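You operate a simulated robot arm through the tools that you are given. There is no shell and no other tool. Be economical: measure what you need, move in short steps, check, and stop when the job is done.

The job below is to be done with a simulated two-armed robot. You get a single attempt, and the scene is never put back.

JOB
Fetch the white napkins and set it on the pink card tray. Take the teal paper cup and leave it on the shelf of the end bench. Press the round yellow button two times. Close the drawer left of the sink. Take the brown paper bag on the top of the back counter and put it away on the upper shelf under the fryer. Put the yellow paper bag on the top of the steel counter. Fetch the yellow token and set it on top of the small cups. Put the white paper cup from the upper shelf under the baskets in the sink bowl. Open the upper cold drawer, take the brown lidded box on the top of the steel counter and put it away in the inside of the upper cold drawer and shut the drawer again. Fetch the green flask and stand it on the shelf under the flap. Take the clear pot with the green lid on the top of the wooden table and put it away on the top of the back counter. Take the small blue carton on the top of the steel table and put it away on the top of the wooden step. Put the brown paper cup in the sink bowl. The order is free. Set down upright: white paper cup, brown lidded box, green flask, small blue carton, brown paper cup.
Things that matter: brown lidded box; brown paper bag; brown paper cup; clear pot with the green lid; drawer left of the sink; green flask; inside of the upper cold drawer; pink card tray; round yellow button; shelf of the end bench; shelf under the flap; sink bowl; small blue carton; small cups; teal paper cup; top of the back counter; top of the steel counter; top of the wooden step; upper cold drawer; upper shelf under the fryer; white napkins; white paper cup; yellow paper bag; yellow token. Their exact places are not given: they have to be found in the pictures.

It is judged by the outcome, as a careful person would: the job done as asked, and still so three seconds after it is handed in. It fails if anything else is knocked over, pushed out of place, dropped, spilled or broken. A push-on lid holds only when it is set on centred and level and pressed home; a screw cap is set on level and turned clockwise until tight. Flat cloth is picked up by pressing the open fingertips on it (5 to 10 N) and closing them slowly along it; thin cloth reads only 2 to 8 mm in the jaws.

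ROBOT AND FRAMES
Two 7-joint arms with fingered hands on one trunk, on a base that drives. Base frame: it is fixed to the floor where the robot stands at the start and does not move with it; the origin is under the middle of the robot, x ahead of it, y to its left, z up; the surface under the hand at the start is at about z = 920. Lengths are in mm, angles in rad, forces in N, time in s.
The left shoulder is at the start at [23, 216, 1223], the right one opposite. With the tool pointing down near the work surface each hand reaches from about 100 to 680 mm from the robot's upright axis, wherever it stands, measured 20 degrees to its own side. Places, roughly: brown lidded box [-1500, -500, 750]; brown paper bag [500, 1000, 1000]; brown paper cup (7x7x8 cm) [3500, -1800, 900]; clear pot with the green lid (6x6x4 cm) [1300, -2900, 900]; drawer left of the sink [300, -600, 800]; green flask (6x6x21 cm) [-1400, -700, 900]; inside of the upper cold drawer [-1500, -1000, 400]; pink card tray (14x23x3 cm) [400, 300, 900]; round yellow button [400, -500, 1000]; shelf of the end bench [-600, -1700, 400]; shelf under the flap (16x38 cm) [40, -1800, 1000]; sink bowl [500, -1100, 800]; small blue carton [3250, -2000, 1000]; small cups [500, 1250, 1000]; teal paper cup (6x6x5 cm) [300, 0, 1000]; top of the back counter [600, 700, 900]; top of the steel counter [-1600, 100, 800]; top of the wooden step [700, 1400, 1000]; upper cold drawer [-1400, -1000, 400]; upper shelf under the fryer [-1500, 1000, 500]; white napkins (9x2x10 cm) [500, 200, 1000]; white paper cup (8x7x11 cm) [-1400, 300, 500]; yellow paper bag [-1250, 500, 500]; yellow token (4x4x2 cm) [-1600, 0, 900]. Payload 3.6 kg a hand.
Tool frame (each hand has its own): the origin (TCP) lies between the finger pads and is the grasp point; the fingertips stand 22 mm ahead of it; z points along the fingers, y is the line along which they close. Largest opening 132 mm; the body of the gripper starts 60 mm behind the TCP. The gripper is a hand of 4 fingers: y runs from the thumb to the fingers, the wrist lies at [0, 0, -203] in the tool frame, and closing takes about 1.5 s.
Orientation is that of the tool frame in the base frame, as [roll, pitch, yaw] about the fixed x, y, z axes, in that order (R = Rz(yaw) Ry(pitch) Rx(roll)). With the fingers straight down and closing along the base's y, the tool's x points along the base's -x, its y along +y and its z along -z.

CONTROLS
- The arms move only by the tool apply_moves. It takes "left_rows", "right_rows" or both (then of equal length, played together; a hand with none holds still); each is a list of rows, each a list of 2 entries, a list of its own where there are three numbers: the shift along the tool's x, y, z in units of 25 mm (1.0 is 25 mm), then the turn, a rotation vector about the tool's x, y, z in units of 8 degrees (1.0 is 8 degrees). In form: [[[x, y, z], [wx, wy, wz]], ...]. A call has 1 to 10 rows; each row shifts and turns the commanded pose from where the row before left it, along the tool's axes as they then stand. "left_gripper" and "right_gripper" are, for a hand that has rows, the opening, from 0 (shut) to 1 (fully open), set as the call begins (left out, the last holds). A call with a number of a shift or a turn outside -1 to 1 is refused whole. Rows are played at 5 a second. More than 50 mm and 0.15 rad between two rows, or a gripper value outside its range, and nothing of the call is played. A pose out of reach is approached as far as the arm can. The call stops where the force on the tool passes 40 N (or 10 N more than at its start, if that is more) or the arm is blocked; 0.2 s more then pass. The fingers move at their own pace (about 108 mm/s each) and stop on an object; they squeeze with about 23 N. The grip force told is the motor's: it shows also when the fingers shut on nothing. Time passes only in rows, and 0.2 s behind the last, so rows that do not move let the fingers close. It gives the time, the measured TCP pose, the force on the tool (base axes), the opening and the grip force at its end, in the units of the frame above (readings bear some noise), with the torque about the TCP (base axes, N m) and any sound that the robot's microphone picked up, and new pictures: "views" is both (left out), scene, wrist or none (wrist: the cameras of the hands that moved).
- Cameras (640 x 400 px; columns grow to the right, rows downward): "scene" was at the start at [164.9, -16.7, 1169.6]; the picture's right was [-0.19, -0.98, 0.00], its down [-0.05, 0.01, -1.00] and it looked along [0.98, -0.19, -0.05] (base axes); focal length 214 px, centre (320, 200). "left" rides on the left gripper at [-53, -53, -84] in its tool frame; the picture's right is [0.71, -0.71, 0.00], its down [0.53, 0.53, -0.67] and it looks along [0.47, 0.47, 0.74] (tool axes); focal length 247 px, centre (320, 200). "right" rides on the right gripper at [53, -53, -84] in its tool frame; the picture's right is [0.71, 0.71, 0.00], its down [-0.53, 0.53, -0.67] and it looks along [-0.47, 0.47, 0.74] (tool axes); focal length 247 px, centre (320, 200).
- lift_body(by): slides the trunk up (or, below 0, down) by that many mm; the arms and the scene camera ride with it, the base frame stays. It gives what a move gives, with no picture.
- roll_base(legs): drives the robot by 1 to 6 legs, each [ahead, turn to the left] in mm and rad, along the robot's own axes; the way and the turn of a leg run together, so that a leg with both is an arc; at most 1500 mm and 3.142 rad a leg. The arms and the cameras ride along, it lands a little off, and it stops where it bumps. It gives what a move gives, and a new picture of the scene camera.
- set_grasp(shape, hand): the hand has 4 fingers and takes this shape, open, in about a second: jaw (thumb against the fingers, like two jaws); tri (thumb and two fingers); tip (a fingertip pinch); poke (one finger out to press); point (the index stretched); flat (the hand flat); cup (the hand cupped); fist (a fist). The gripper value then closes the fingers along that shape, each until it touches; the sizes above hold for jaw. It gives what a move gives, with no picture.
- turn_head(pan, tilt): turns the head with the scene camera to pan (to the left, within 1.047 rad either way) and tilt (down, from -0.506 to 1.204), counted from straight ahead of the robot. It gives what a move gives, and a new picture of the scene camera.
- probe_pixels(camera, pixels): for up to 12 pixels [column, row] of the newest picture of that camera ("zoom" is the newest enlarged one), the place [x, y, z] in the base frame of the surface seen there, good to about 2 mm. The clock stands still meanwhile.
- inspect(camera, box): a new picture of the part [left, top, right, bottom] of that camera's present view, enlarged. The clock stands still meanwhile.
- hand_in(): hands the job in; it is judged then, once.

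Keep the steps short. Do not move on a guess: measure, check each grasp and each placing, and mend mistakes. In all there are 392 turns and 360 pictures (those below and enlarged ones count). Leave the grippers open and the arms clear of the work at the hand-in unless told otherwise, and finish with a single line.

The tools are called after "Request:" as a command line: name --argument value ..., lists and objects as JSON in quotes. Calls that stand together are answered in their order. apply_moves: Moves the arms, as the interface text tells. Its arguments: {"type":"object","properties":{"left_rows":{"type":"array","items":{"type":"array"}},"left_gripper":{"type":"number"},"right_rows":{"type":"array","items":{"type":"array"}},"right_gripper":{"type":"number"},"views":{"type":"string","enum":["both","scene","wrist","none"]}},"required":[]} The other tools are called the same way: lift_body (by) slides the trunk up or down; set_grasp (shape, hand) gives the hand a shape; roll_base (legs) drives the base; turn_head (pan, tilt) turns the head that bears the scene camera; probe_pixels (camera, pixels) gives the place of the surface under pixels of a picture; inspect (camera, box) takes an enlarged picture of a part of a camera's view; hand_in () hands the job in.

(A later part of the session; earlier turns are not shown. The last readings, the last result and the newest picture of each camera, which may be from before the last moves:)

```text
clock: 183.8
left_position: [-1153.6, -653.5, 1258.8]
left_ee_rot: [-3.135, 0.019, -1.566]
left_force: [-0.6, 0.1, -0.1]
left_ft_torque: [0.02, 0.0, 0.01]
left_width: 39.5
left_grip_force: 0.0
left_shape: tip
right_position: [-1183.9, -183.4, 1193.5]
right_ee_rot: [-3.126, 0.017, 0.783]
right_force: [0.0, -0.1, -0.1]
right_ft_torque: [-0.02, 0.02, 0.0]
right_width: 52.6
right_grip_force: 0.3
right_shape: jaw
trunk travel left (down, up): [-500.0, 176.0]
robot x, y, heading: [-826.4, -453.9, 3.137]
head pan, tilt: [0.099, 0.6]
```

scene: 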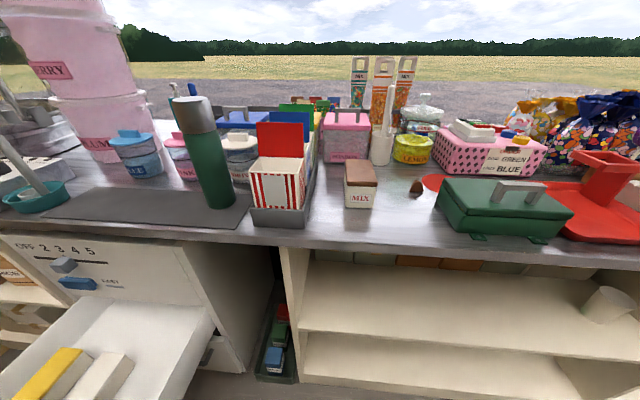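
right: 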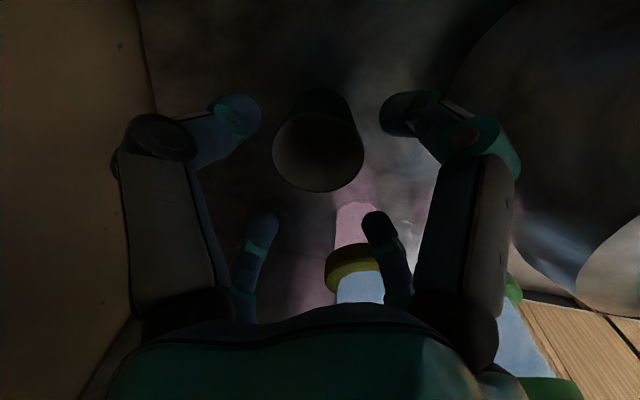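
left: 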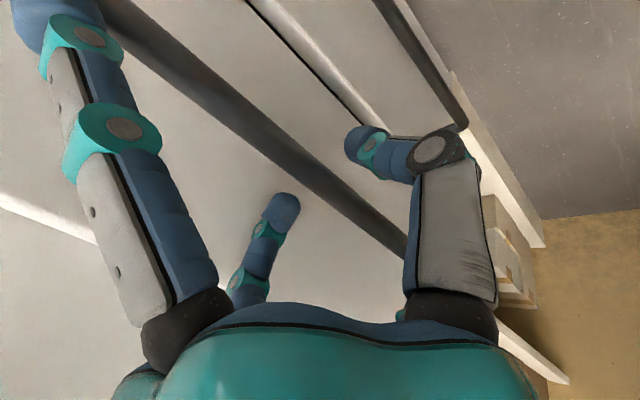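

Request:
inspect --camera "scene" --box '[300, 130, 420, 220]'

Request:
probe_pixels --camera "zoom" --pixels '[[240, 145], [375, 140], [395, 190], [240, 205], [310, 170], [240, 280], [385, 285], [150, 260], [235, 280], [75, 200], [310, 215], [520, 215]]'

```text
4.44 times, centred on (360, 175) of scene
```

zoom: 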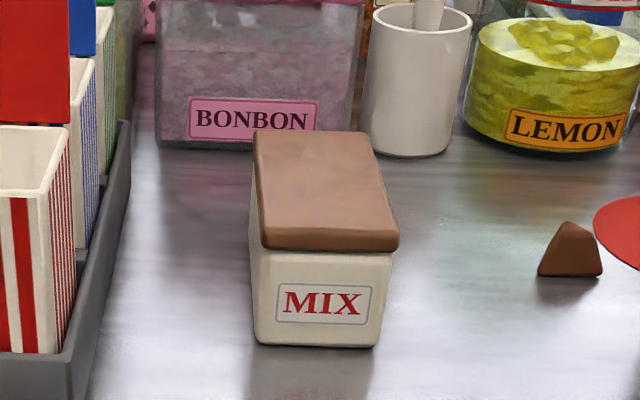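

```text
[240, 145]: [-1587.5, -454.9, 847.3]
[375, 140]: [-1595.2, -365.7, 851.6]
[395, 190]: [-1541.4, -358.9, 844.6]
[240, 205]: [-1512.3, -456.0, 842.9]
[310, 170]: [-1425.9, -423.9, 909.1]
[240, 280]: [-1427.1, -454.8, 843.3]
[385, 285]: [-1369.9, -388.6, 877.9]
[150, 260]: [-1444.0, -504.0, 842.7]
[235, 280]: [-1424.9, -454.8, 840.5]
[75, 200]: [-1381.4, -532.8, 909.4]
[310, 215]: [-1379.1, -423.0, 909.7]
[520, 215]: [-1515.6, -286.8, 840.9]
```

Request:
apply_moves --right_rows '[[[-1, 0, 0], [0, 0, 0]], [[-1, 0, 0], [0, 0, 0]], [[-1, 0, 0], [0, 0, 0]], [[-1, 0, 0], [0, 0, 0]], [[-1, 0, 0], [0, 0, 0]], [[-1, 0, 0.3], [0, 0, 0]], [[-1, 0, 0.5], [0, 0, 0]], [[-1, 0, 0.6], [0, 0, 0]], [[-1, 0, 0.8], [0, 0, 0]], [[-1, 0, 0.8], [0, 0, 0]]]' --right_gripper 1 --views "none"

Request:
apply_moves --right_rows '[[[-1, 0, 0.8], [0, 0, 0]], [[-1, 0, 1], [0, 0, 0]], [[-1, 0, 1], [0, 0, 0]], [[-0.2, 0, 1], [0, 0, 0]]]'

```text
clock: 186.1
left_position: [-1152.7, -653.6, 1257.7]
left_ee_rot: [-3.135, 0.019, -1.565]
left_force: [-0.5, 0.0, -0.9]
left_ft_torque: [0.03, -0.01, -0.01]
left_width: 39.4
left_grip_force: 0.0
left_shape: tip
right_position: [-1360.1, -360.3, 1124.3]
right_ee_rot: [-3.124, 0.018, 0.783]
right_force: [0.5, 0.1, 0.0]
right_ft_torque: [-0.01, -0.01, 0.0]
right_width: 131.9
right_grip_force: 0.1
right_shape: jaw
trunk travel left (down, up): [-500.0, 176.0]
robot x, y, heading: [-827.4, -458.2, 3.132]
head pan, tilt: [0.099, 0.6]
```

```text
clock: 187.1
left_position: [-1152.8, -653.3, 1258.2]
left_ee_rot: [-3.134, 0.017, -1.565]
left_force: [-0.7, -0.5, 0.2]
left_ft_torque: [-0.01, 0.02, -0.01]
left_width: 39.5
left_grip_force: 0.1
left_shape: tip
right_position: [-1419.5, -415.6, 1029.9]
right_ee_rot: [-3.123, 0.018, 0.783]
right_force: [0.3, 0.7, 0.6]
right_ft_torque: [-0.04, -0.01, -0.02]
right_width: 132.0
right_grip_force: 0.1
right_shape: jaw
trunk travel left (down, up): [-500.0, 176.0]
robot x, y, heading: [-824.3, -455.6, 3.137]
head pan, tilt: [0.099, 0.6]
```

scene: 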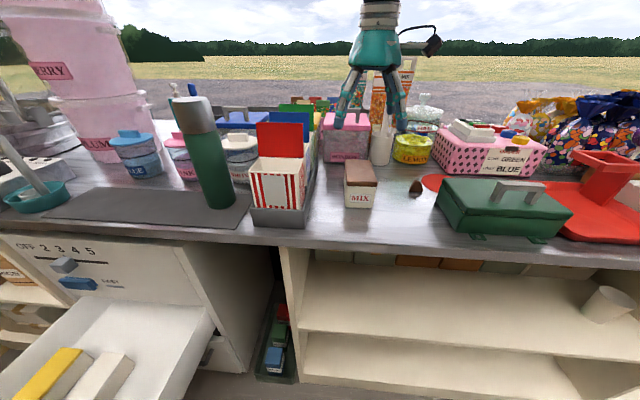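
right: 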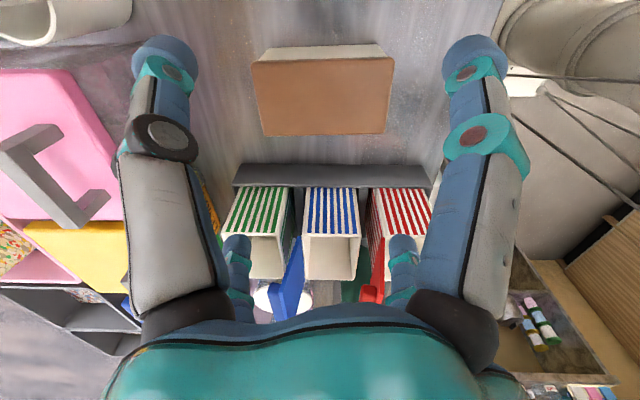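

Request:
probe_pixels --camera "right" --pixels '[[258, 66], [388, 62], [384, 130], [268, 131], [325, 97], [240, 170], [425, 170]]'

```text
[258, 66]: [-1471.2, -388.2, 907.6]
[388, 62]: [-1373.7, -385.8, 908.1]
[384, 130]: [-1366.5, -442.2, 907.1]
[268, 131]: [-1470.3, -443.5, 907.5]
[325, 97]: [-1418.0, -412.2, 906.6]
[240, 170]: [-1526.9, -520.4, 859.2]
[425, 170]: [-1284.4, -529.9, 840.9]
```

Request:
apply_moves --right_rows '[[[0, 0, 0.9], [0, 0, 0]], [[0, 0, 0.9], [0, 0, 0]], [[0, 0, 0.9], [0, 0, 0]], [[0, 0, 0.9], [0, 0, 0]], [[0, 0, 0.9], [0, 0, 0]], [[0, 0, 0.9], [0, 0, 0]], [[0, 0, 0.7], [0, 0, 0]]]'

```text
clock: 188.7
left_position: [-1152.0, -653.8, 1259.6]
left_ee_rot: [-3.134, 0.019, -1.565]
left_force: [-0.4, -0.4, -0.4]
left_ft_torque: [-0.01, -0.01, 0.0]
left_width: 39.8
left_grip_force: 0.1
left_shape: tip
right_position: [-1408.2, -404.5, 877.7]
right_ee_rot: [-3.126, 0.02, 0.784]
right_force: [0.1, -0.2, 2.4]
right_ft_torque: [-0.03, -0.01, -0.02]
right_width: 132.1
right_grip_force: 0.1
right_shape: jaw
right hand out of reach, approached as far as the arm can: row 4, 5, 6, 7
trunk travel left (down, up): [-500.0, 176.0]
robot x, y, heading: [-825.9, -454.4, 3.136]
head pan, tilt: [0.099, 0.6]
```

scene: 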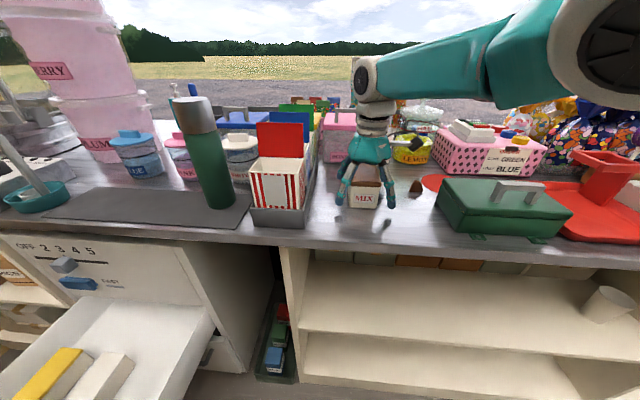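
right: 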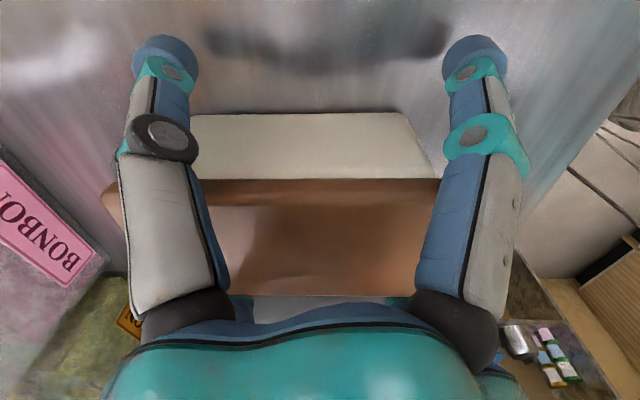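

Request:
roll_base --legs '[[20, 0]]'

Request:
apply_moves --right_rows '[[[0, 0.2, 0], [0, 0, 0]], [[0, 0.2, 0], [0, 0, 0]]]' --views "wrist"

```text
clock: 189.4
left_position: [-1172.8, -652.8, 1258.2]
left_ee_rot: [-3.132, 0.018, -1.564]
left_force: [-0.3, 0.0, 0.0]
left_ft_torque: [-0.01, -0.06, 0.02]
left_width: 39.5
left_grip_force: 0.1
left_shape: tip
right_position: [-1430.7, -404.1, 875.6]
right_ee_rot: [-3.127, 0.019, 0.783]
right_force: [-0.5, 0.3, -0.5]
right_ft_torque: [0.01, -0.02, 0.0]
right_width: 131.7
right_grip_force: 0.1
right_shape: jaw
trunk travel left (down, up): [-500.0, 176.0]
robot x, y, heading: [-844.0, -454.3, 3.134]
head pan, tilt: [0.099, 0.6]
```

scene: 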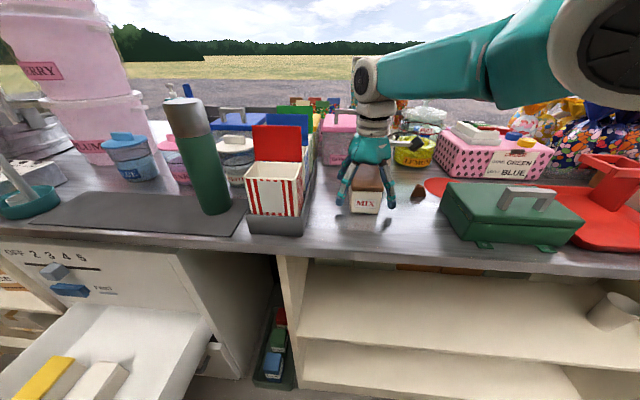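

```text
clock: 190.0
left_position: [-1171.6, -653.2, 1258.7]
left_ee_rot: [-3.135, 0.018, -1.566]
left_force: [-1.1, -0.5, -0.2]
left_ft_torque: [-0.01, 0.02, -0.01]
left_width: 39.7
left_grip_force: 0.0
left_shape: tip
right_position: [-1421.7, -413.1, 875.8]
right_ee_rot: [-3.123, 0.017, 0.784]
right_force: [-0.5, 1.4, 0.4]
right_ft_torque: [-0.05, -0.02, 0.04]
right_width: 131.9
right_grip_force: 0.0
right_shape: jaw
trunk travel left (down, up): [-500.0, 176.0]
robot x, y, heading: [-848.8, -455.0, 3.139]
head pan, tilt: [0.099, 0.6]
```

right: 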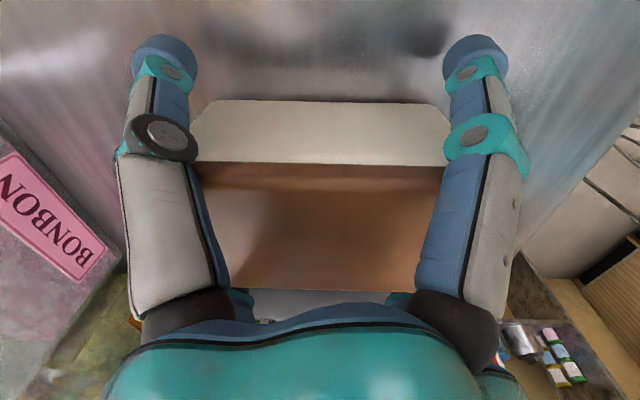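

Request:
apply_moves --right_rows '[[[0, 0, 0], [0, 0, 0]], [[0, 0, 0], [0, 0, 0]], [[0, 0, 0], [0, 0, 0]], [[0, 0, 0], [0, 0, 0]], [[0, 0, 0], [0, 0, 0]], [[0, 0, 0], [0, 0, 0]]]' --right_gripper 0.4

```text
clock: 191.4
left_position: [-1171.7, -653.2, 1260.1]
left_ee_rot: [-3.134, 0.017, -1.565]
left_force: [0.4, -0.2, 0.6]
left_ft_torque: [0.01, -0.04, 0.01]
left_width: 39.6
left_grip_force: 0.2
left_shape: tip
right_position: [-1421.8, -413.1, 876.6]
right_ee_rot: [-3.126, 0.018, 0.783]
right_force: [0.7, -0.6, -2.9]
right_ft_torque: [-0.04, -0.02, 0.0]
right_width: 85.6
right_grip_force: 23.2
right_shape: jaw
trunk travel left (down, up): [-500.0, 176.0]
robot x, y, heading: [-844.8, -452.1, 3.133]
head pan, tilt: [0.099, 0.6]
```

scene: 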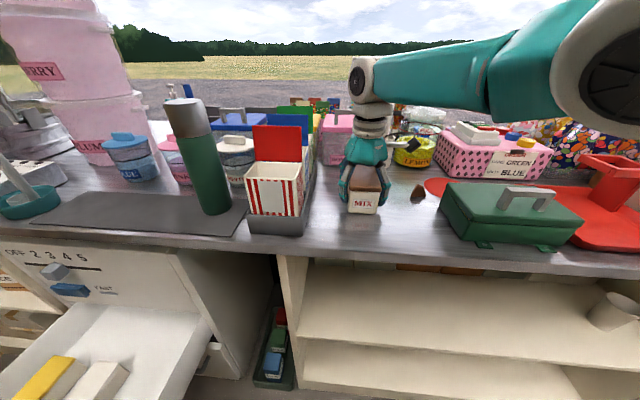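
right: 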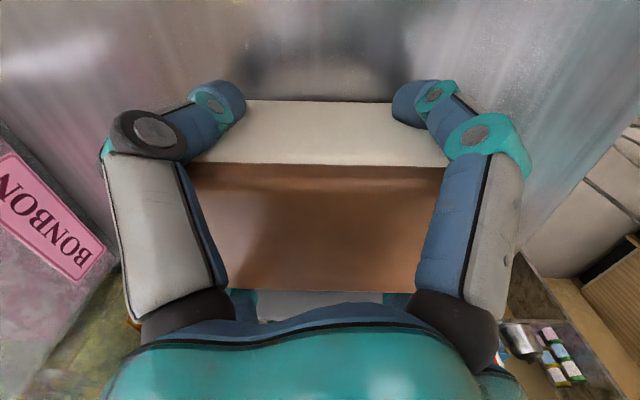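

Good four-point grip (23 N). Lift slowly and retract toward the robot.

Request:
apply_moves --right_rows '[[[0, 0, -0.6], [0, 0, 0]], [[0, 0, -0.8], [0, 0, 0]], [[0, 0, -0.8], [0, 0, 0]], [[0, 0, -0.8], [0, 0, 0]], [[0, 0, -0.8], [0, 0, 0]], [[0, 0, -0.8], [0, 0, 0]], [[0.5, 0.5, -0.8], [0, 0, 0]], [[0.6, 0.6, -0.8], [0, 0, 0]], [[0.6, 0.6, -0.8], [0, 0, 0]], [[0.6, 0.6, -0.6], [0, 0, 0]]]'

```text
clock: 193.6
left_position: [-1171.9, -653.1, 1257.5]
left_ee_rot: [-3.136, 0.02, -1.565]
left_force: [0.6, 0.2, 0.8]
left_ft_torque: [-0.02, 0.04, 0.02]
left_width: 39.8
left_grip_force: 0.1
left_shape: tip
right_position: [-1335.7, -412.9, 1066.2]
right_ee_rot: [-3.126, 0.015, 0.782]
right_force: [-0.6, 0.4, -4.3]
right_ft_torque: [-0.01, 0.01, 0.0]
right_width: 85.1
right_grip_force: 23.4
right_shape: jaw
trunk travel left (down, up): [-500.0, 176.0]
robot x, y, heading: [-845.2, -457.0, 3.139]
head pan, tilt: [0.099, 0.6]
```

scene: 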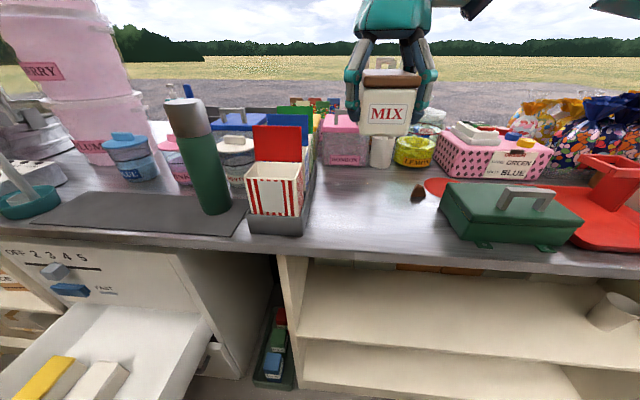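
right: 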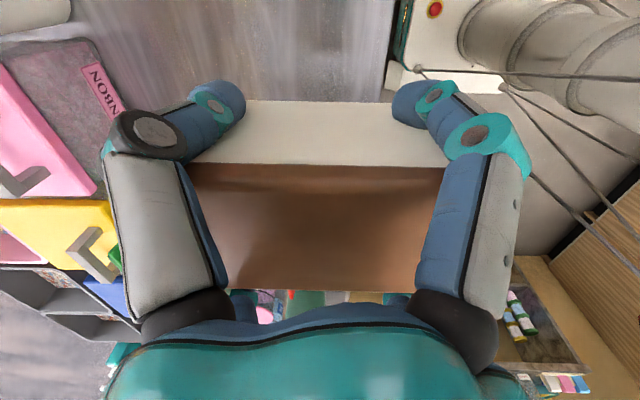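

Request:
apply_moves --right_rows '[[[0.7, 0.7, -0.4], [0, 0, 0]], [[0.7, 0.7, -0.4], [0, 0, 0]], [[0.7, 0.7, -0.4], [0, 0, 0]], [[0.7, 0.7, -0.4], [0, 0, 0]], [[0.7, 0.7, 0], [0, 0, 0]], [[0.7, 0.7, 0], [0, 0, 0]]]' --views "none"

Request:
roll_base --legs '[[-300, 0], [0, -1.1], [-660, 0], [0, 1.1]]'

```text
clock: 195.0
left_position: [-1171.7, -653.4, 1258.6]
left_ee_rot: [-3.134, 0.02, -1.566]
left_force: [0.4, 0.8, 0.2]
left_ft_torque: [-0.03, 0.0, -0.01]
left_width: 39.5
left_grip_force: 0.1
left_shape: tip
right_position: [-1183.5, -413.9, 1102.1]
right_ee_rot: [-3.125, 0.019, 0.782]
right_force: [0.3, -0.3, -4.3]
right_ft_torque: [-0.01, 0.02, 0.03]
right_width: 85.3
right_grip_force: 22.8
right_shape: jaw
trunk travel left (down, up): [-500.0, 176.0]
robot x, y, heading: [-846.0, -453.0, 3.14]
head pan, tilt: [0.099, 0.6]
```

```text
clock: 200.1
left_position: [-863.1, -252.9, 1261.0]
left_ee_rot: [-3.136, 0.015, -2.657]
left_force: [0.1, -0.2, 0.9]
left_ft_torque: [-0.02, 0.05, 0.0]
left_width: 39.7
left_grip_force: 0.0
left_shape: tip
right_position: [-655.5, -135.5, 1101.6]
right_ee_rot: [-3.128, 0.02, -0.308]
right_force: [0.5, 0.5, -3.8]
right_ft_torque: [-0.04, 0.05, 0.02]
right_width: 85.0
right_grip_force: 23.4
right_shape: jaw
trunk travel left (down, up): [-500.0, 176.0]
robot x, y, heading: [-586.6, -483.8, 2.043]
head pan, tilt: [0.099, 0.6]
stopped in leg 3: the robot was blocked; the commanded pose is now the measured one
```

scene: 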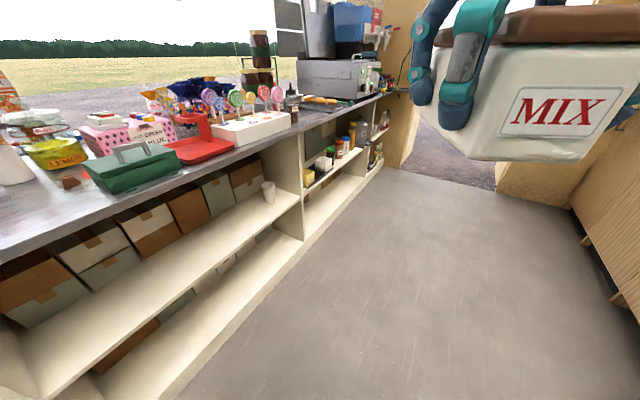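

Request:
roll_base --legs '[[0, 2.34], [500, 0], [0, -1.24]]'

```text
clock: 203.5
left_position: [-914.9, -636.3, 1261.8]
left_ee_rot: [-3.136, 0.022, -1.532]
left_force: [0.8, -1.1, 0.1]
left_ft_torque: [0.07, 0.0, 0.0]
left_width: 39.5
left_grip_force: 0.0
left_shape: tip
right_position: [-933.7, -396.3, 1103.6]
right_ee_rot: [-3.123, 0.013, 0.81]
right_force: [-0.3, -0.1, -4.0]
right_ft_torque: [0.05, -0.02, 0.0]
right_width: 85.0
right_grip_force: 22.6
right_shape: jaw
trunk travel left (down, up): [-500.0, 176.0]
robot x, y, heading: [-592.8, -421.5, -3.085]
head pan, tilt: [0.099, 0.6]
stopped in leg 1: the robot was blocked; the commanded pose is now the measured one
```

scene: 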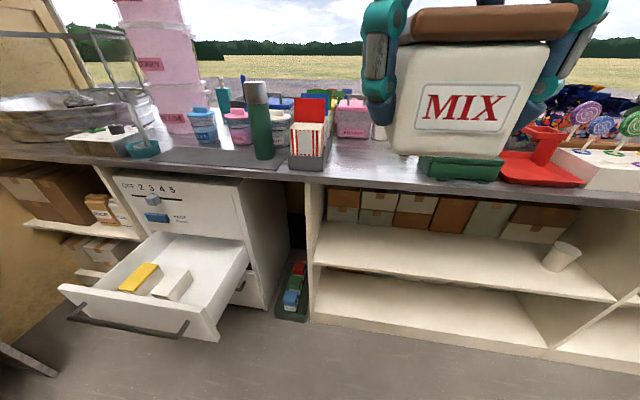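

Request:
roll_base --legs '[[0, -1.7]]'

Request:
turn_head --pan -1.0 --tilt 0.5

```text
clock: 207.2
left_position: [-850.1, -132.3, 1261.4]
left_ee_rot: [-3.134, 0.013, -2.934]
left_force: [1.5, 1.0, -0.2]
left_ft_torque: [-0.01, 0.03, -0.02]
left_width: 39.6
left_grip_force: 0.0
left_shape: tip
right_position: [-618.1, -74.3, 1101.7]
right_ee_rot: [-3.128, 0.016, -0.587]
right_force: [0.8, 0.5, -3.8]
right_ft_torque: [-0.04, 0.06, -0.01]
right_width: 84.6
right_grip_force: 22.8
right_shape: jaw
trunk travel left (down, up): [-500.0, 176.0]
robot x, y, heading: [-657.4, -437.4, 1.759]
head pan, tilt: [0.099, 0.6]
stopped in leg 1: the robot was blocked; the commanded pose is now the measured one
```

scene: 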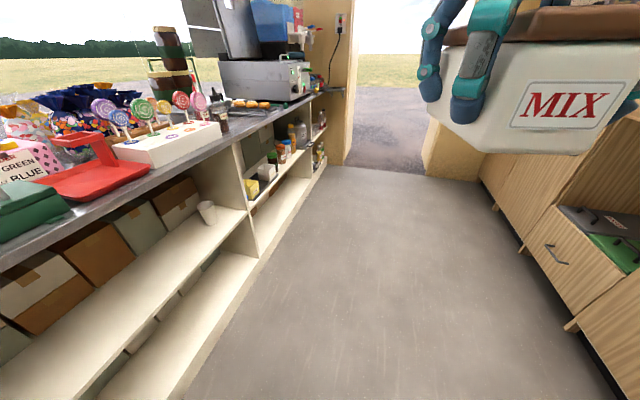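

```text
clock: 208.5
left_position: [-854.9, -134.8, 1260.8]
left_ee_rot: [-3.135, 0.019, -2.933]
left_force: [-0.4, -0.4, -0.3]
left_ft_torque: [0.01, 0.01, -0.01]
left_width: 39.5
left_grip_force: 0.1
left_shape: tip
right_position: [-623.2, -75.8, 1103.2]
right_ee_rot: [-3.125, 0.018, -0.585]
right_force: [-0.3, 0.1, -3.8]
right_ft_torque: [0.01, 0.0, -0.02]
right_width: 84.9
right_grip_force: 23.2
right_shape: jaw
trunk travel left (down, up): [-500.0, 176.0]
robot x, y, heading: [-653.4, -431.7, 1.76]
head pan, tilt: [-1.0, 0.499]
```

scene: 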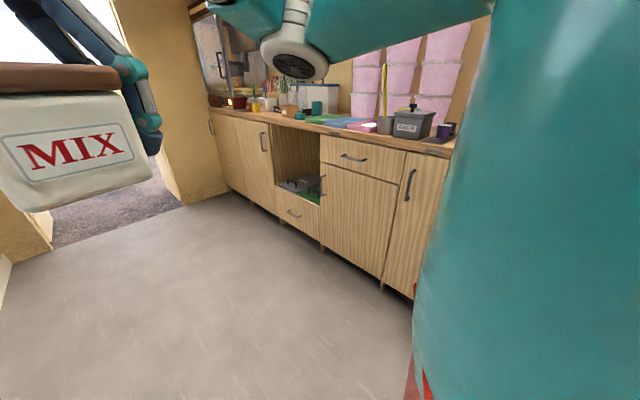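

Request:
roll_base --legs '[[0, -0.3]]'

```text
clock: 209.9
left_position: [-758.4, -89.5, 1261.1]
left_ee_rot: [-3.136, 0.022, 3.052]
left_force: [0.6, -0.5, 0.6]
left_ft_torque: [0.01, 0.02, -0.03]
left_width: 39.8
left_grip_force: 0.0
left_shape: tip
right_position: [-518.3, -102.5, 1103.4]
right_ee_rot: [-3.128, 0.017, -0.885]
right_force: [-0.6, 0.2, -3.7]
right_ft_torque: [-0.01, 0.05, -0.01]
right_width: 84.6
right_grip_force: 23.2
right_shape: jaw
trunk travel left (down, up): [-500.0, 176.0]
robot x, y, heading: [-670.7, -435.6, 1.461]
head pan, tilt: [-1.0, 0.499]
```

scene: 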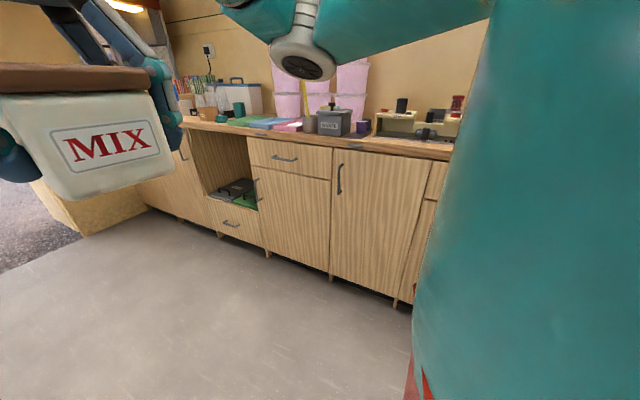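

Request:
roll_base --legs '[[0, 0.34], [-300, 0], [-340, 0], [0, 0.7], [0, 0.64]]'

```text
clock: 218.4
left_position: [-863.0, -1163.5, 1262.2]
left_ee_rot: [-3.135, 0.023, -1.573]
left_force: [0.1, -0.4, 1.0]
left_ft_torque: [0.1, -0.02, 0.01]
left_width: 39.3
left_grip_force: 0.0
left_shape: tip
right_position: [-870.9, -923.9, 1103.4]
right_ee_rot: [-3.123, 0.011, 0.774]
right_force: [0.0, -0.8, -3.3]
right_ft_torque: [0.05, -0.02, 0.01]
right_width: 84.5
right_grip_force: 22.8
right_shape: jaw
trunk travel left (down, up): [-500.0, 176.0]
robot x, y, heading: [-519.8, -977.5, -3.127]
head pan, tilt: [-1.0, 0.499]
stopped in leg 5: the robot was blocked; the commanded pose is now the measured one
```

scene: 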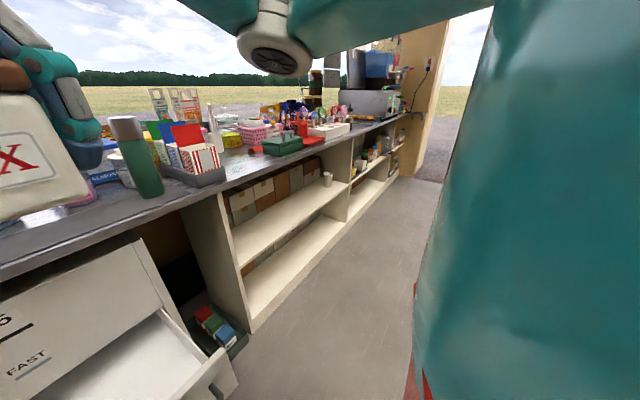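

Request:
roll_base --legs '[[50, 0]]'

Request:
apply_moves --right_rows '[[[-0.75, -0.73, 0], [0, 0, 0]], [[-0.75, -0.73, 0], [0, 0, 0]], [[-0.75, -0.73, 0], [0, 0, 0]], [[-0.75, -0.73, 0], [0, 0, 0]], [[-0.75, -0.73, 0], [0, 0, 0]], [[-0.75, -0.73, 0], [0, 0, 0]], [[-0.75, -0.73, 0], [0, 0, 0]], [[-0.75, -0.73, 0], [0, 0, 0]]]' --views "none"

Request:
turn_head --pan -0.1 --tilt 0.8

```text
clock: 219.3
left_position: [-912.8, -1159.0, 1261.3]
left_ee_rot: [-3.134, 0.017, -1.574]
left_force: [-0.4, -0.1, -1.2]
left_ft_torque: [-0.01, -0.02, 0.02]
left_width: 39.5
left_grip_force: 0.0
left_shape: tip
right_position: [-921.7, -919.0, 1103.7]
right_ee_rot: [-3.126, 0.014, 0.776]
right_force: [0.2, 0.0, -4.6]
right_ft_torque: [-0.03, -0.03, -0.01]
right_width: 84.6
right_grip_force: 22.7
right_shape: jaw
trunk travel left (down, up): [-500.0, 176.0]
robot x, y, heading: [-573.5, -978.8, -3.123]
head pan, tilt: [-1.0, 0.499]
```

scene: 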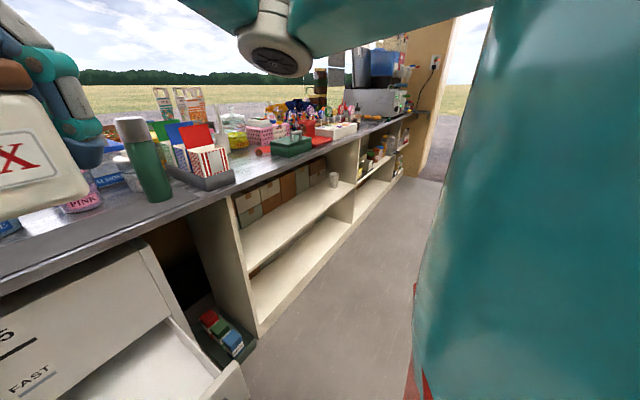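

```text
clock: 221.1
left_position: [-912.6, -1160.7, 1262.2]
left_ee_rot: [-3.136, 0.019, -1.575]
left_force: [0.2, 0.1, 0.0]
left_ft_torque: [-0.01, 0.0, -0.01]
left_width: 39.7
left_grip_force: 0.1
left_shape: tip
right_position: [-1131.4, -922.3, 1109.0]
right_ee_rot: [-3.125, 0.015, 0.774]
right_force: [-0.3, 0.2, -4.4]
right_ft_torque: [-0.03, -0.02, 0.0]
right_width: 84.6
right_grip_force: 22.8
right_shape: jaw
trunk travel left (down, up): [-500.0, 176.0]
robot x, y, heading: [-574.5, -980.1, -3.117]
head pan, tilt: [-1.0, 0.499]
```

```text
clock: 222.3
left_position: [-912.0, -1158.8, 1263.4]
left_ee_rot: [-3.137, 0.018, -1.574]
left_force: [-0.5, 0.0, 0.4]
left_ft_torque: [0.03, -0.01, -0.03]
left_width: 39.8
left_grip_force: 0.1
left_shape: tip
right_position: [-1129.6, -922.4, 1109.9]
right_ee_rot: [-3.126, 0.015, 0.775]
right_force: [0.0, 0.1, -3.8]
right_ft_torque: [-0.03, -0.04, 0.0]
right_width: 84.7
right_grip_force: 23.5
right_shape: jaw
trunk travel left (down, up): [-500.0, 176.0]
robot x, y, heading: [-571.4, -981.2, -3.121]
head pan, tilt: [-0.099, 0.799]
```

scene: 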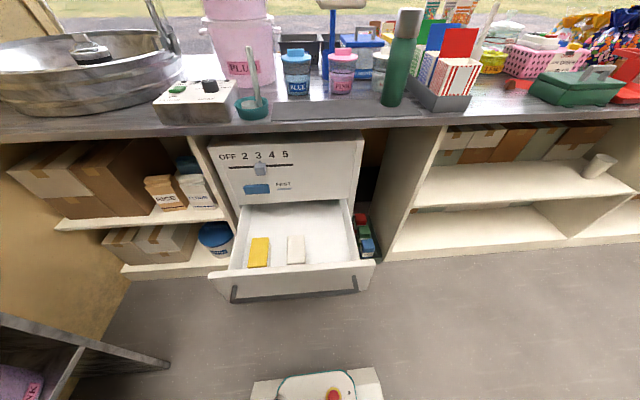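

Request:
probe_pixels --camera "scene" --pixels '[[348, 230], [356, 258], [306, 240], [304, 262], [330, 250], [330, 268], [290, 237], [340, 215], [352, 262], [366, 262]]'

Request:
lift_body --by -400

Request:
inspect --camera "right" --box '[0, 0, 640, 400]'

```text
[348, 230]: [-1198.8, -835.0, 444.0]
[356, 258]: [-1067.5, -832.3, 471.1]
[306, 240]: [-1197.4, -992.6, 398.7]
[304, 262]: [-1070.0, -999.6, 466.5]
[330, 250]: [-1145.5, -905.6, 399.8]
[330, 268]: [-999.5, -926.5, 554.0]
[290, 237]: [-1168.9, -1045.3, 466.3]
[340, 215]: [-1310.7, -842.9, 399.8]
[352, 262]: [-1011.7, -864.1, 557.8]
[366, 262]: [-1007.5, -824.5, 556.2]
```

```text
clock: 226.1
left_position: [-910.6, -1159.7, 863.7]
left_ee_rot: [-3.138, 0.017, -1.576]
left_force: [0.4, -0.2, -0.4]
left_ft_torque: [0.03, -0.02, -0.02]
left_width: 39.5
left_grip_force: 0.1
left_shape: tip
right_position: [-1129.7, -921.5, 709.5]
right_ee_rot: [-3.125, 0.015, 0.776]
right_force: [0.1, -0.2, -4.0]
right_ft_torque: [0.0, 0.02, -0.02]
right_width: 84.7
right_grip_force: 23.0
right_shape: jaw
trunk travel left (down, up): [-100.0, 576.0]
robot x, y, heading: [-573.7, -977.6, -3.125]
head pan, tilt: [-0.099, 0.799]
```

```text
1.00 times, centred on (320, 200) of right (not enlarged: the box is as wide or as high as the picture)
```

zoom: 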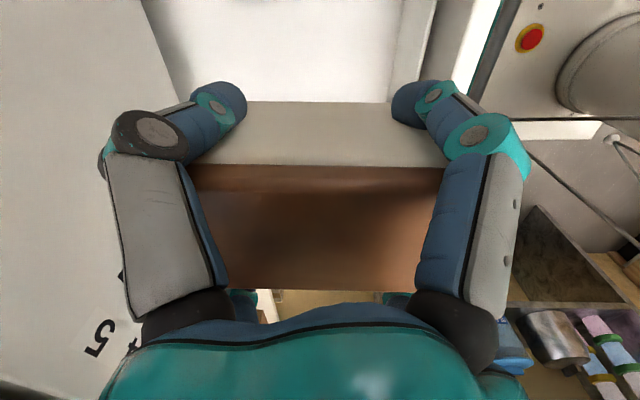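

Request:
apply_moves --right_rows '[[[0.1, -0.1, 0.9], [0, 0, 0]], [[0.1, -0.1, 0.9], [0, 0, 0]], [[0, 0, 0.9], [0, 0, 0]], [[0, 0, 0.9], [0, 0, 0]], [[0, 0, 0.9], [0, 0, 0]], [[0, 0, 0.9], [0, 0, 0]], [[0, 0, 0.9], [0, 0, 0]], [[0, 0, 0.9], [0, 0, 0]], [[0, 0, 0.9], [0, 0, 0]]]'

```text
clock: 228.1
left_position: [-912.8, -1159.6, 863.4]
left_ee_rot: [-3.135, 0.017, -1.575]
left_force: [-0.3, -0.2, -0.7]
left_ft_torque: [-0.02, 0.0, -0.01]
left_width: 39.3
left_grip_force: 0.2
left_shape: tip
right_position: [-1136.4, -912.4, 508.0]
right_ee_rot: [-3.124, 0.014, 0.775]
right_force: [-0.3, 0.4, -3.6]
right_ft_torque: [0.03, -0.01, 0.01]
right_width: 84.3
right_grip_force: 23.0
right_shape: jaw
trunk travel left (down, up): [-100.0, 576.0]
robot x, y, heading: [-574.0, -983.1, -3.12]
head pan, tilt: [-0.099, 0.799]
```

scene: 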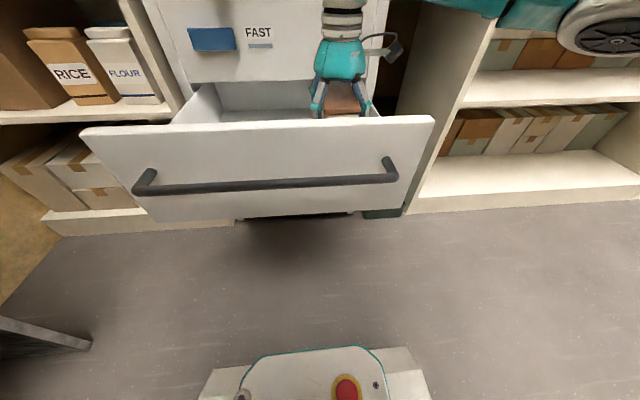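
right: 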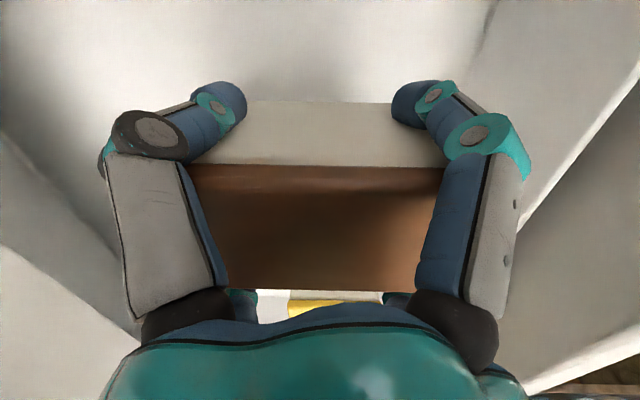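

Request:
apply_moves --right_rows '[[[-0.85, -0.35, 0], [0, 0, 0]], [[-0.85, -0.35, 0], [0, 0, 0]], [[-0.85, -0.35, 0], [0, 0, 0]], [[0, 0, 0.6], [0, 0, 0]], [[0, 0, 0.6], [0, 0, 0]], [[0, 0, 0.6], [0, 0, 0]]]'

```text
clock: 229.5
left_position: [-910.1, -1158.5, 863.1]
left_ee_rot: [-3.137, 0.019, -1.575]
left_force: [0.0, -0.3, -0.2]
left_ft_torque: [0.04, -0.01, 0.0]
left_width: 39.7
left_grip_force: 0.0
left_shape: tip
right_position: [-1200.7, -939.8, 462.7]
right_ee_rot: [-3.126, 0.016, 0.775]
right_force: [0.1, 0.0, -3.5]
right_ft_torque: [-0.01, 0.0, 0.02]
right_width: 84.4
right_grip_force: 22.9
right_shape: jaw
trunk travel left (down, up): [-100.0, 576.0]
robot x, y, heading: [-571.6, -982.3, -3.119]
head pan, tilt: [-0.099, 0.799]
```

scene: 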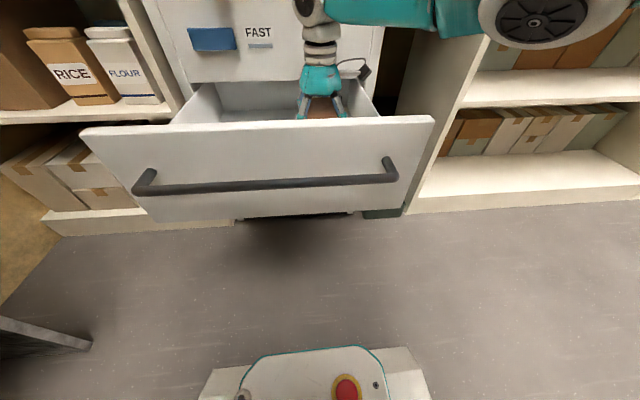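
right: 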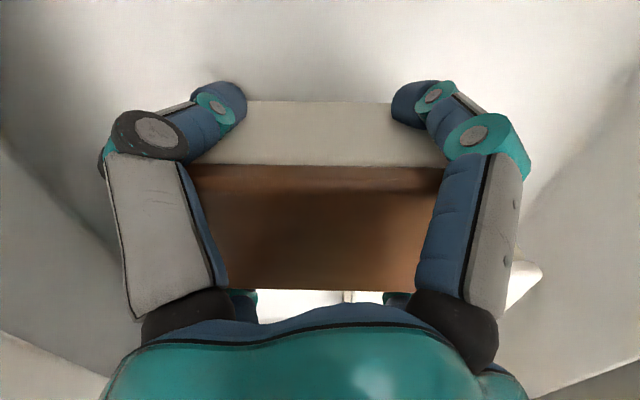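

Request:
apply_moves --right_rows '[[[0, 0, 0.4], [0, 0, 0]], [[0, 0, 0.3], [0, 0, 0]], [[0, 0, 0.2], [0, 0, 0]]]' --views "none"

Request:
apply_moves --right_rows '[[[0, 0, 0.12], [0, 0, 0]], [[0, 0, 0.08], [0, 0, 0]]]' --views "none"

```text
clock: 230.3
left_position: [-911.1, -1159.7, 864.1]
left_ee_rot: [-3.134, 0.018, -1.574]
left_force: [-0.5, -0.2, 0.1]
left_ft_torque: [0.0, -0.03, -0.05]
left_width: 39.4
left_grip_force: 0.0
left_shape: tip
right_position: [-1198.5, -937.7, 439.0]
right_ee_rot: [-3.125, 0.014, 0.775]
right_force: [0.8, -0.1, -4.3]
right_ft_torque: [-0.01, 0.0, -0.02]
right_width: 84.8
right_grip_force: 23.5
right_shape: jaw
trunk travel left (down, up): [-100.0, 576.0]
robot x, y, heading: [-572.0, -980.8, -3.122]
head pan, tilt: [-0.099, 0.799]
```

```text
clock: 230.9
left_position: [-911.6, -1158.4, 862.3]
left_ee_rot: [-3.136, 0.016, -1.572]
left_force: [0.1, -0.1, 0.1]
left_ft_torque: [0.02, 0.02, -0.04]
left_width: 39.8
left_grip_force: 0.0
left_shape: tip
right_position: [-1199.8, -939.2, 434.5]
right_ee_rot: [-3.125, 0.018, 0.773]
right_force: [0.1, 0.4, -3.0]
right_ft_torque: [-0.05, -0.07, 0.03]
right_width: 84.8
right_grip_force: 23.1
right_shape: jaw
trunk travel left (down, up): [-100.0, 576.0]
robot x, y, heading: [-574.5, -980.9, -3.121]
head pan, tilt: [-0.099, 0.799]
```

Contact beginning. A millimetre or two more, then release.

Request:
apply_moves --right_rows '[[[0, 0, 0.08], [0, 0, 0]], [[0, 0, 0.04], [0, 0, 0]]]' --views "none"

Request:
apply_moves --right_rows '[[[0, 0, 0], [0, 0, 0]], [[0, 0, 0], [0, 0, 0]], [[0, 0, -0.3], [0, 0, 0]], [[0, 0, -0.6], [0, 0, 0]], [[0, 0, -0.8], [0, 0, 0]], [[0, 0, -0.8], [0, 0, 0]], [[0, 0, -0.8], [0, 0, 0]], [[0, 0, -0.9], [0, 0, 0]], [[0, 0, -0.9], [0, 0, 0]]]' --right_gripper 0.78

```text
clock: 231.5
left_position: [-909.9, -1158.9, 863.6]
left_ee_rot: [-3.139, 0.018, -1.575]
left_force: [-0.2, -0.4, 0.4]
left_ft_torque: [-0.01, -0.02, -0.02]
left_width: 39.7
left_grip_force: 0.1
left_shape: tip
right_position: [-1201.1, -939.7, 434.9]
right_ee_rot: [-3.124, 0.017, 0.774]
right_force: [1.4, 3.4, 8.6]
right_ft_torque: [-0.2, -0.18, 0.1]
right_width: 84.7
right_grip_force: 23.1
right_shape: jaw
trunk travel left (down, up): [-100.0, 576.0]
robot x, y, heading: [-570.3, -981.2, -3.121]
head pan, tilt: [-0.099, 0.799]
```

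```text
clock: 233.5
left_position: [-909.2, -1159.3, 862.7]
left_ee_rot: [-3.139, 0.018, -1.575]
left_force: [0.3, 0.2, -0.3]
left_ft_torque: [0.0, -0.01, -0.01]
left_width: 39.7
left_grip_force: 0.2
left_shape: tip
right_position: [-1196.2, -938.4, 561.4]
right_ee_rot: [-3.124, 0.014, 0.775]
right_force: [0.2, -0.4, 0.8]
right_ft_torque: [-0.01, 0.02, 0.02]
right_width: 102.7
right_grip_force: 0.0
right_shape: jaw
trunk travel left (down, up): [-100.0, 576.0]
robot x, y, heading: [-572.6, -987.1, -3.122]
head pan, tilt: [-0.099, 0.799]
```

scene: 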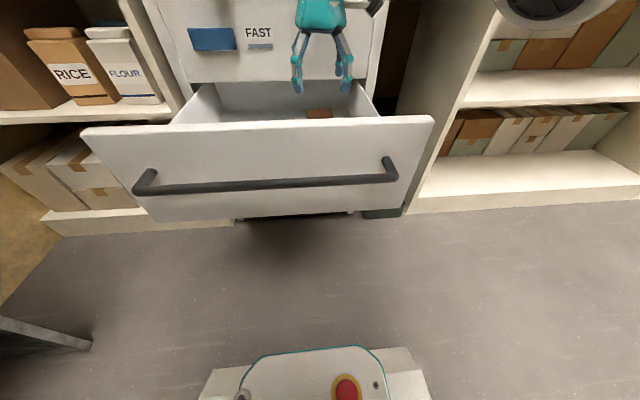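
right: 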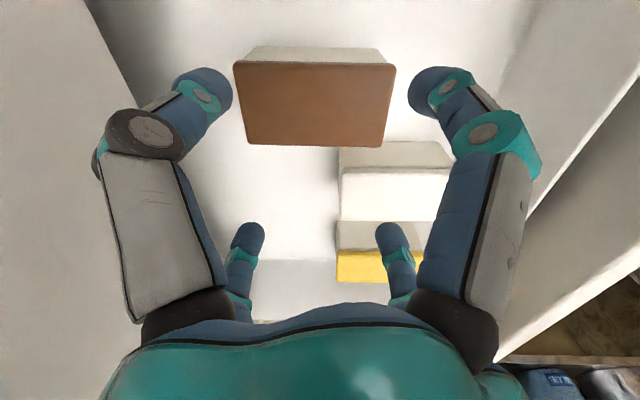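

Request:
apply_moves --right_rows '[[[0, 0, -1], [0, 0, 0]], [[0, 0, -1], [0, 0, 0]], [[0, 0, -1], [0, 0, 0]], [[0.55, 0.95, 0], [0, 0, 0]], [[0.55, 0.95, 0], [0, 0, 0]], [[0.55, 0.95, 0], [0, 0, 0]], [[0.55, 0.95, 0], [0, 0, 0]], [[0.55, 0.95, 0], [0, 0, 0]], [[0.55, 0.95, 0], [0, 0, 0]], [[0.55, 0.95, 0], [0, 0, 0]]]' --views "none"

Request:
apply_moves --right_rows '[[[0.55, 0.95, 0], [0, 0, 0]], [[0.55, 0.95, 0], [0, 0, 0]], [[0.55, 0.95, 0], [0, 0, 0]], [[0.55, 0.95, 0], [0, 0, 0]]]' --views "none"

Request:
set_grasp --hand "right" --shape "fist"

```text
clock: 235.7
left_position: [-910.6, -1159.9, 862.9]
left_ee_rot: [-3.135, 0.018, -1.573]
left_force: [0.5, -0.1, -0.6]
left_ft_torque: [-0.01, -0.01, -0.03]
left_width: 39.6
left_grip_force: 0.2
left_shape: tip
right_position: [-1010.1, -993.2, 630.7]
right_ee_rot: [-3.126, 0.015, 0.776]
right_force: [-0.1, -0.5, 0.3]
right_ft_torque: [-0.04, -0.01, 0.0]
right_width: 103.2
right_grip_force: 0.0
right_shape: jaw
trunk travel left (down, up): [-100.0, 576.0]
robot x, y, heading: [-572.6, -982.4, -3.124]
head pan, tilt: [-0.099, 0.799]
```

```text
clock: 236.7
left_position: [-910.9, -1159.6, 863.8]
left_ee_rot: [-3.134, 0.019, -1.575]
left_force: [-0.1, 0.2, 0.3]
left_ft_torque: [-0.01, -0.03, -0.01]
left_width: 39.5
left_grip_force: 0.1
left_shape: tip
right_position: [-905.1, -1020.2, 628.8]
right_ee_rot: [-3.125, 0.016, 0.774]
right_force: [0.2, 0.3, -0.4]
right_ft_torque: [0.0, 0.02, 0.03]
right_width: 102.9
right_grip_force: 0.0
right_shape: jaw
trunk travel left (down, up): [-100.0, 576.0]
robot x, y, heading: [-574.5, -981.8, -3.122]
head pan, tilt: [-0.099, 0.799]
```

```text
clock: 237.6
left_position: [-912.0, -1157.9, 863.7]
left_ee_rot: [-3.136, 0.018, -1.575]
left_force: [-0.2, 0.1, 0.4]
left_ft_torque: [0.06, 0.02, -0.01]
left_width: 39.5
left_grip_force: 0.0
left_shape: tip
right_position: [-906.7, -1020.5, 627.6]
right_ee_rot: [-3.125, 0.016, 0.776]
right_force: [-0.2, 0.5, 0.0]
right_ft_torque: [0.01, -0.04, -0.03]
right_width: 0.0
right_grip_force: 0.0
right_shape: fist
trunk travel left (down, up): [-100.0, 576.0]
robot x, y, heading: [-573.8, -980.7, -3.119]
head pan, tilt: [-0.099, 0.799]
```

Request:
apply_moves --right_rows '[[[0.86, 0.84, 0.5], [0, 0, 0]], [[0, 0, 0.9], [0, 0, 0]], [[0, 0, 0.9], [0, 0, 0]], [[0, 0, 0.9], [0, 0, 0]], [[0, 0, 0.9], [0, 0, 0]], [[0, 0, 0.9], [0, 0, 0]]]'

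```text
clock: 239.0
left_position: [-911.3, -1158.6, 864.2]
left_ee_rot: [-3.138, 0.016, -1.574]
left_force: [0.0, -0.2, -0.3]
left_ft_torque: [-0.02, -0.02, -0.01]
left_width: 39.6
left_grip_force: 0.0
left_shape: tip
right_position: [-876.6, -1022.2, 500.7]
right_ee_rot: [-3.126, 0.016, 0.774]
right_force: [0.9, -0.2, 0.8]
right_ft_torque: [-0.02, 0.0, -0.04]
right_width: 0.0
right_grip_force: 0.0
right_shape: fist
trunk travel left (down, up): [-100.0, 576.0]
robot x, y, heading: [-571.1, -977.8, -3.121]
head pan, tilt: [-0.099, 0.799]
```

scene: 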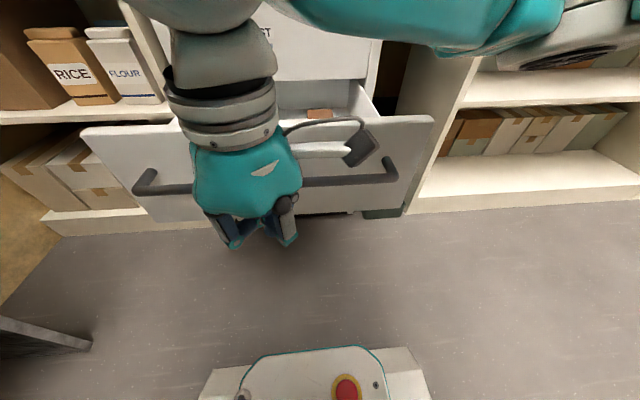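
right: 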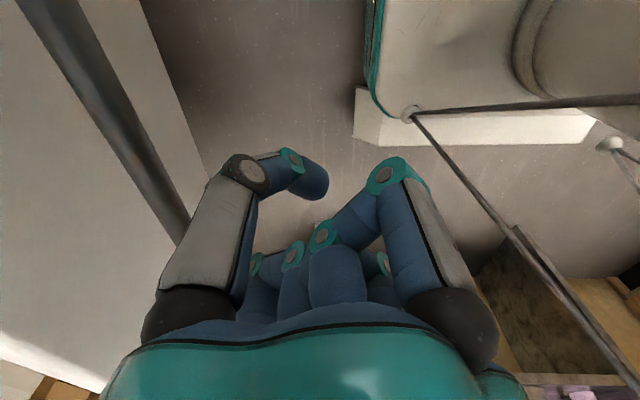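

Request:
apply_moves --left_rows '[[[0, -1, -1], [0, 0, 0]], [[0, -1, -1], [0, 0, 0]], [[0, -1, -1], [0, 0, 0]], [[0, -1, -1], [0, 0, 0]]]' --views "none"

Request:
roll_base --legs '[[150, 0], [150, 0]]'

```text
clock: 240.0
left_position: [-811.8, -1160.9, 963.9]
left_ee_rot: [-3.138, 0.019, -1.574]
left_force: [-0.3, -0.4, -0.1]
left_ft_torque: [-0.02, 0.0, 0.01]
left_width: 39.6
left_grip_force: 0.0
left_shape: tip
right_position: [-876.0, -1021.7, 502.2]
right_ee_rot: [-3.125, 0.016, 0.775]
right_force: [0.4, 0.8, 0.5]
right_ft_torque: [0.02, -0.01, 0.0]
right_width: 0.0
right_grip_force: 0.0
right_shape: fist
trunk travel left (down, up): [-100.0, 576.0]
robot x, y, heading: [-570.2, -980.9, -3.12]
head pan, tilt: [-0.099, 0.799]
```

```text
clock: 242.5
left_position: [-1109.0, -1165.0, 968.7]
left_ee_rot: [3.135, 0.018, -1.579]
left_force: [0.3, -0.2, 0.6]
left_ft_torque: [-0.01, 0.02, 0.02]
left_width: 39.6
left_grip_force: 0.0
left_shape: tip
right_position: [-1172.5, -1023.2, 501.4]
right_ee_rot: [-3.127, 0.009, 0.77]
right_force: [0.1, 0.0, -0.4]
right_ft_torque: [0.0, 0.03, -0.01]
right_width: 0.0
right_grip_force: 0.0
right_shape: fist
trunk travel left (down, up): [-100.0, 576.0]
robot x, y, heading: [-875.8, -991.6, -3.123]
head pan, tilt: [-0.099, 0.799]
stopped in leg 2: the robot was blocked; the commanded pose is now the measured one
```

scene: 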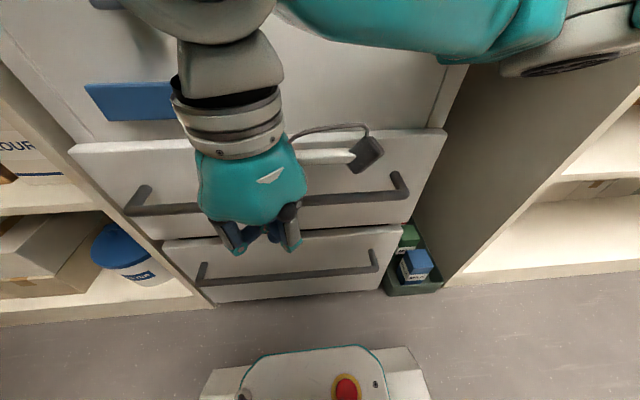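

Request:
probe_pixels --camera "scene" --pixels '[[370, 160], [400, 185], [150, 165], [350, 245], [330, 100], [135, 205]]'

```text
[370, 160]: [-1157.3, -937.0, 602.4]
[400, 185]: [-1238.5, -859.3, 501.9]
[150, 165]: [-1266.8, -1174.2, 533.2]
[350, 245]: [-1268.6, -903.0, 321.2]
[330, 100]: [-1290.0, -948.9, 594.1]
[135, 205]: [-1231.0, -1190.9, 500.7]
```

Request:
apply_moves --right_rows '[[[-0.4, -0.4, 0], [0, 0, 0]], [[-0.4, -0.4, 0], [0, 0, 0]], [[-0.3, -0.3, 0], [0, 0, 0]]]' --views "none"

Request:
probe_pixels --camera "scene" --pixels '[[150, 165], [160, 225], [370, 220], [420, 150], [350, 245]]'

```text
clock: 243.5
left_position: [-1107.0, -1169.3, 969.6]
left_ee_rot: [3.135, 0.018, -1.578]
left_force: [0.2, 0.1, -0.1]
left_ft_torque: [0.0, -0.01, 0.03]
left_width: 39.7
left_grip_force: 0.1
left_shape: tip
right_position: [-1182.7, -1033.0, 496.4]
right_ee_rot: [3.121, -0.018, 0.811]
right_force: [-0.2, 0.6, -0.7]
right_ft_torque: [0.0, -0.02, -0.02]
right_width: 0.0
right_grip_force: 0.1
right_shape: fist
trunk travel left (down, up): [-100.0, 576.0]
robot x, y, heading: [-875.3, -986.1, -3.122]
head pan, tilt: [-0.099, 0.799]
stopped in row 3 (right hand): the arm was blocked; the commanded pose is now the measured one
```

```text
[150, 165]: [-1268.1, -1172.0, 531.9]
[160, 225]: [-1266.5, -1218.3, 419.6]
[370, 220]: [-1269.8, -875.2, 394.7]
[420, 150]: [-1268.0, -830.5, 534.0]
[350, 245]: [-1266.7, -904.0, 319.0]
```

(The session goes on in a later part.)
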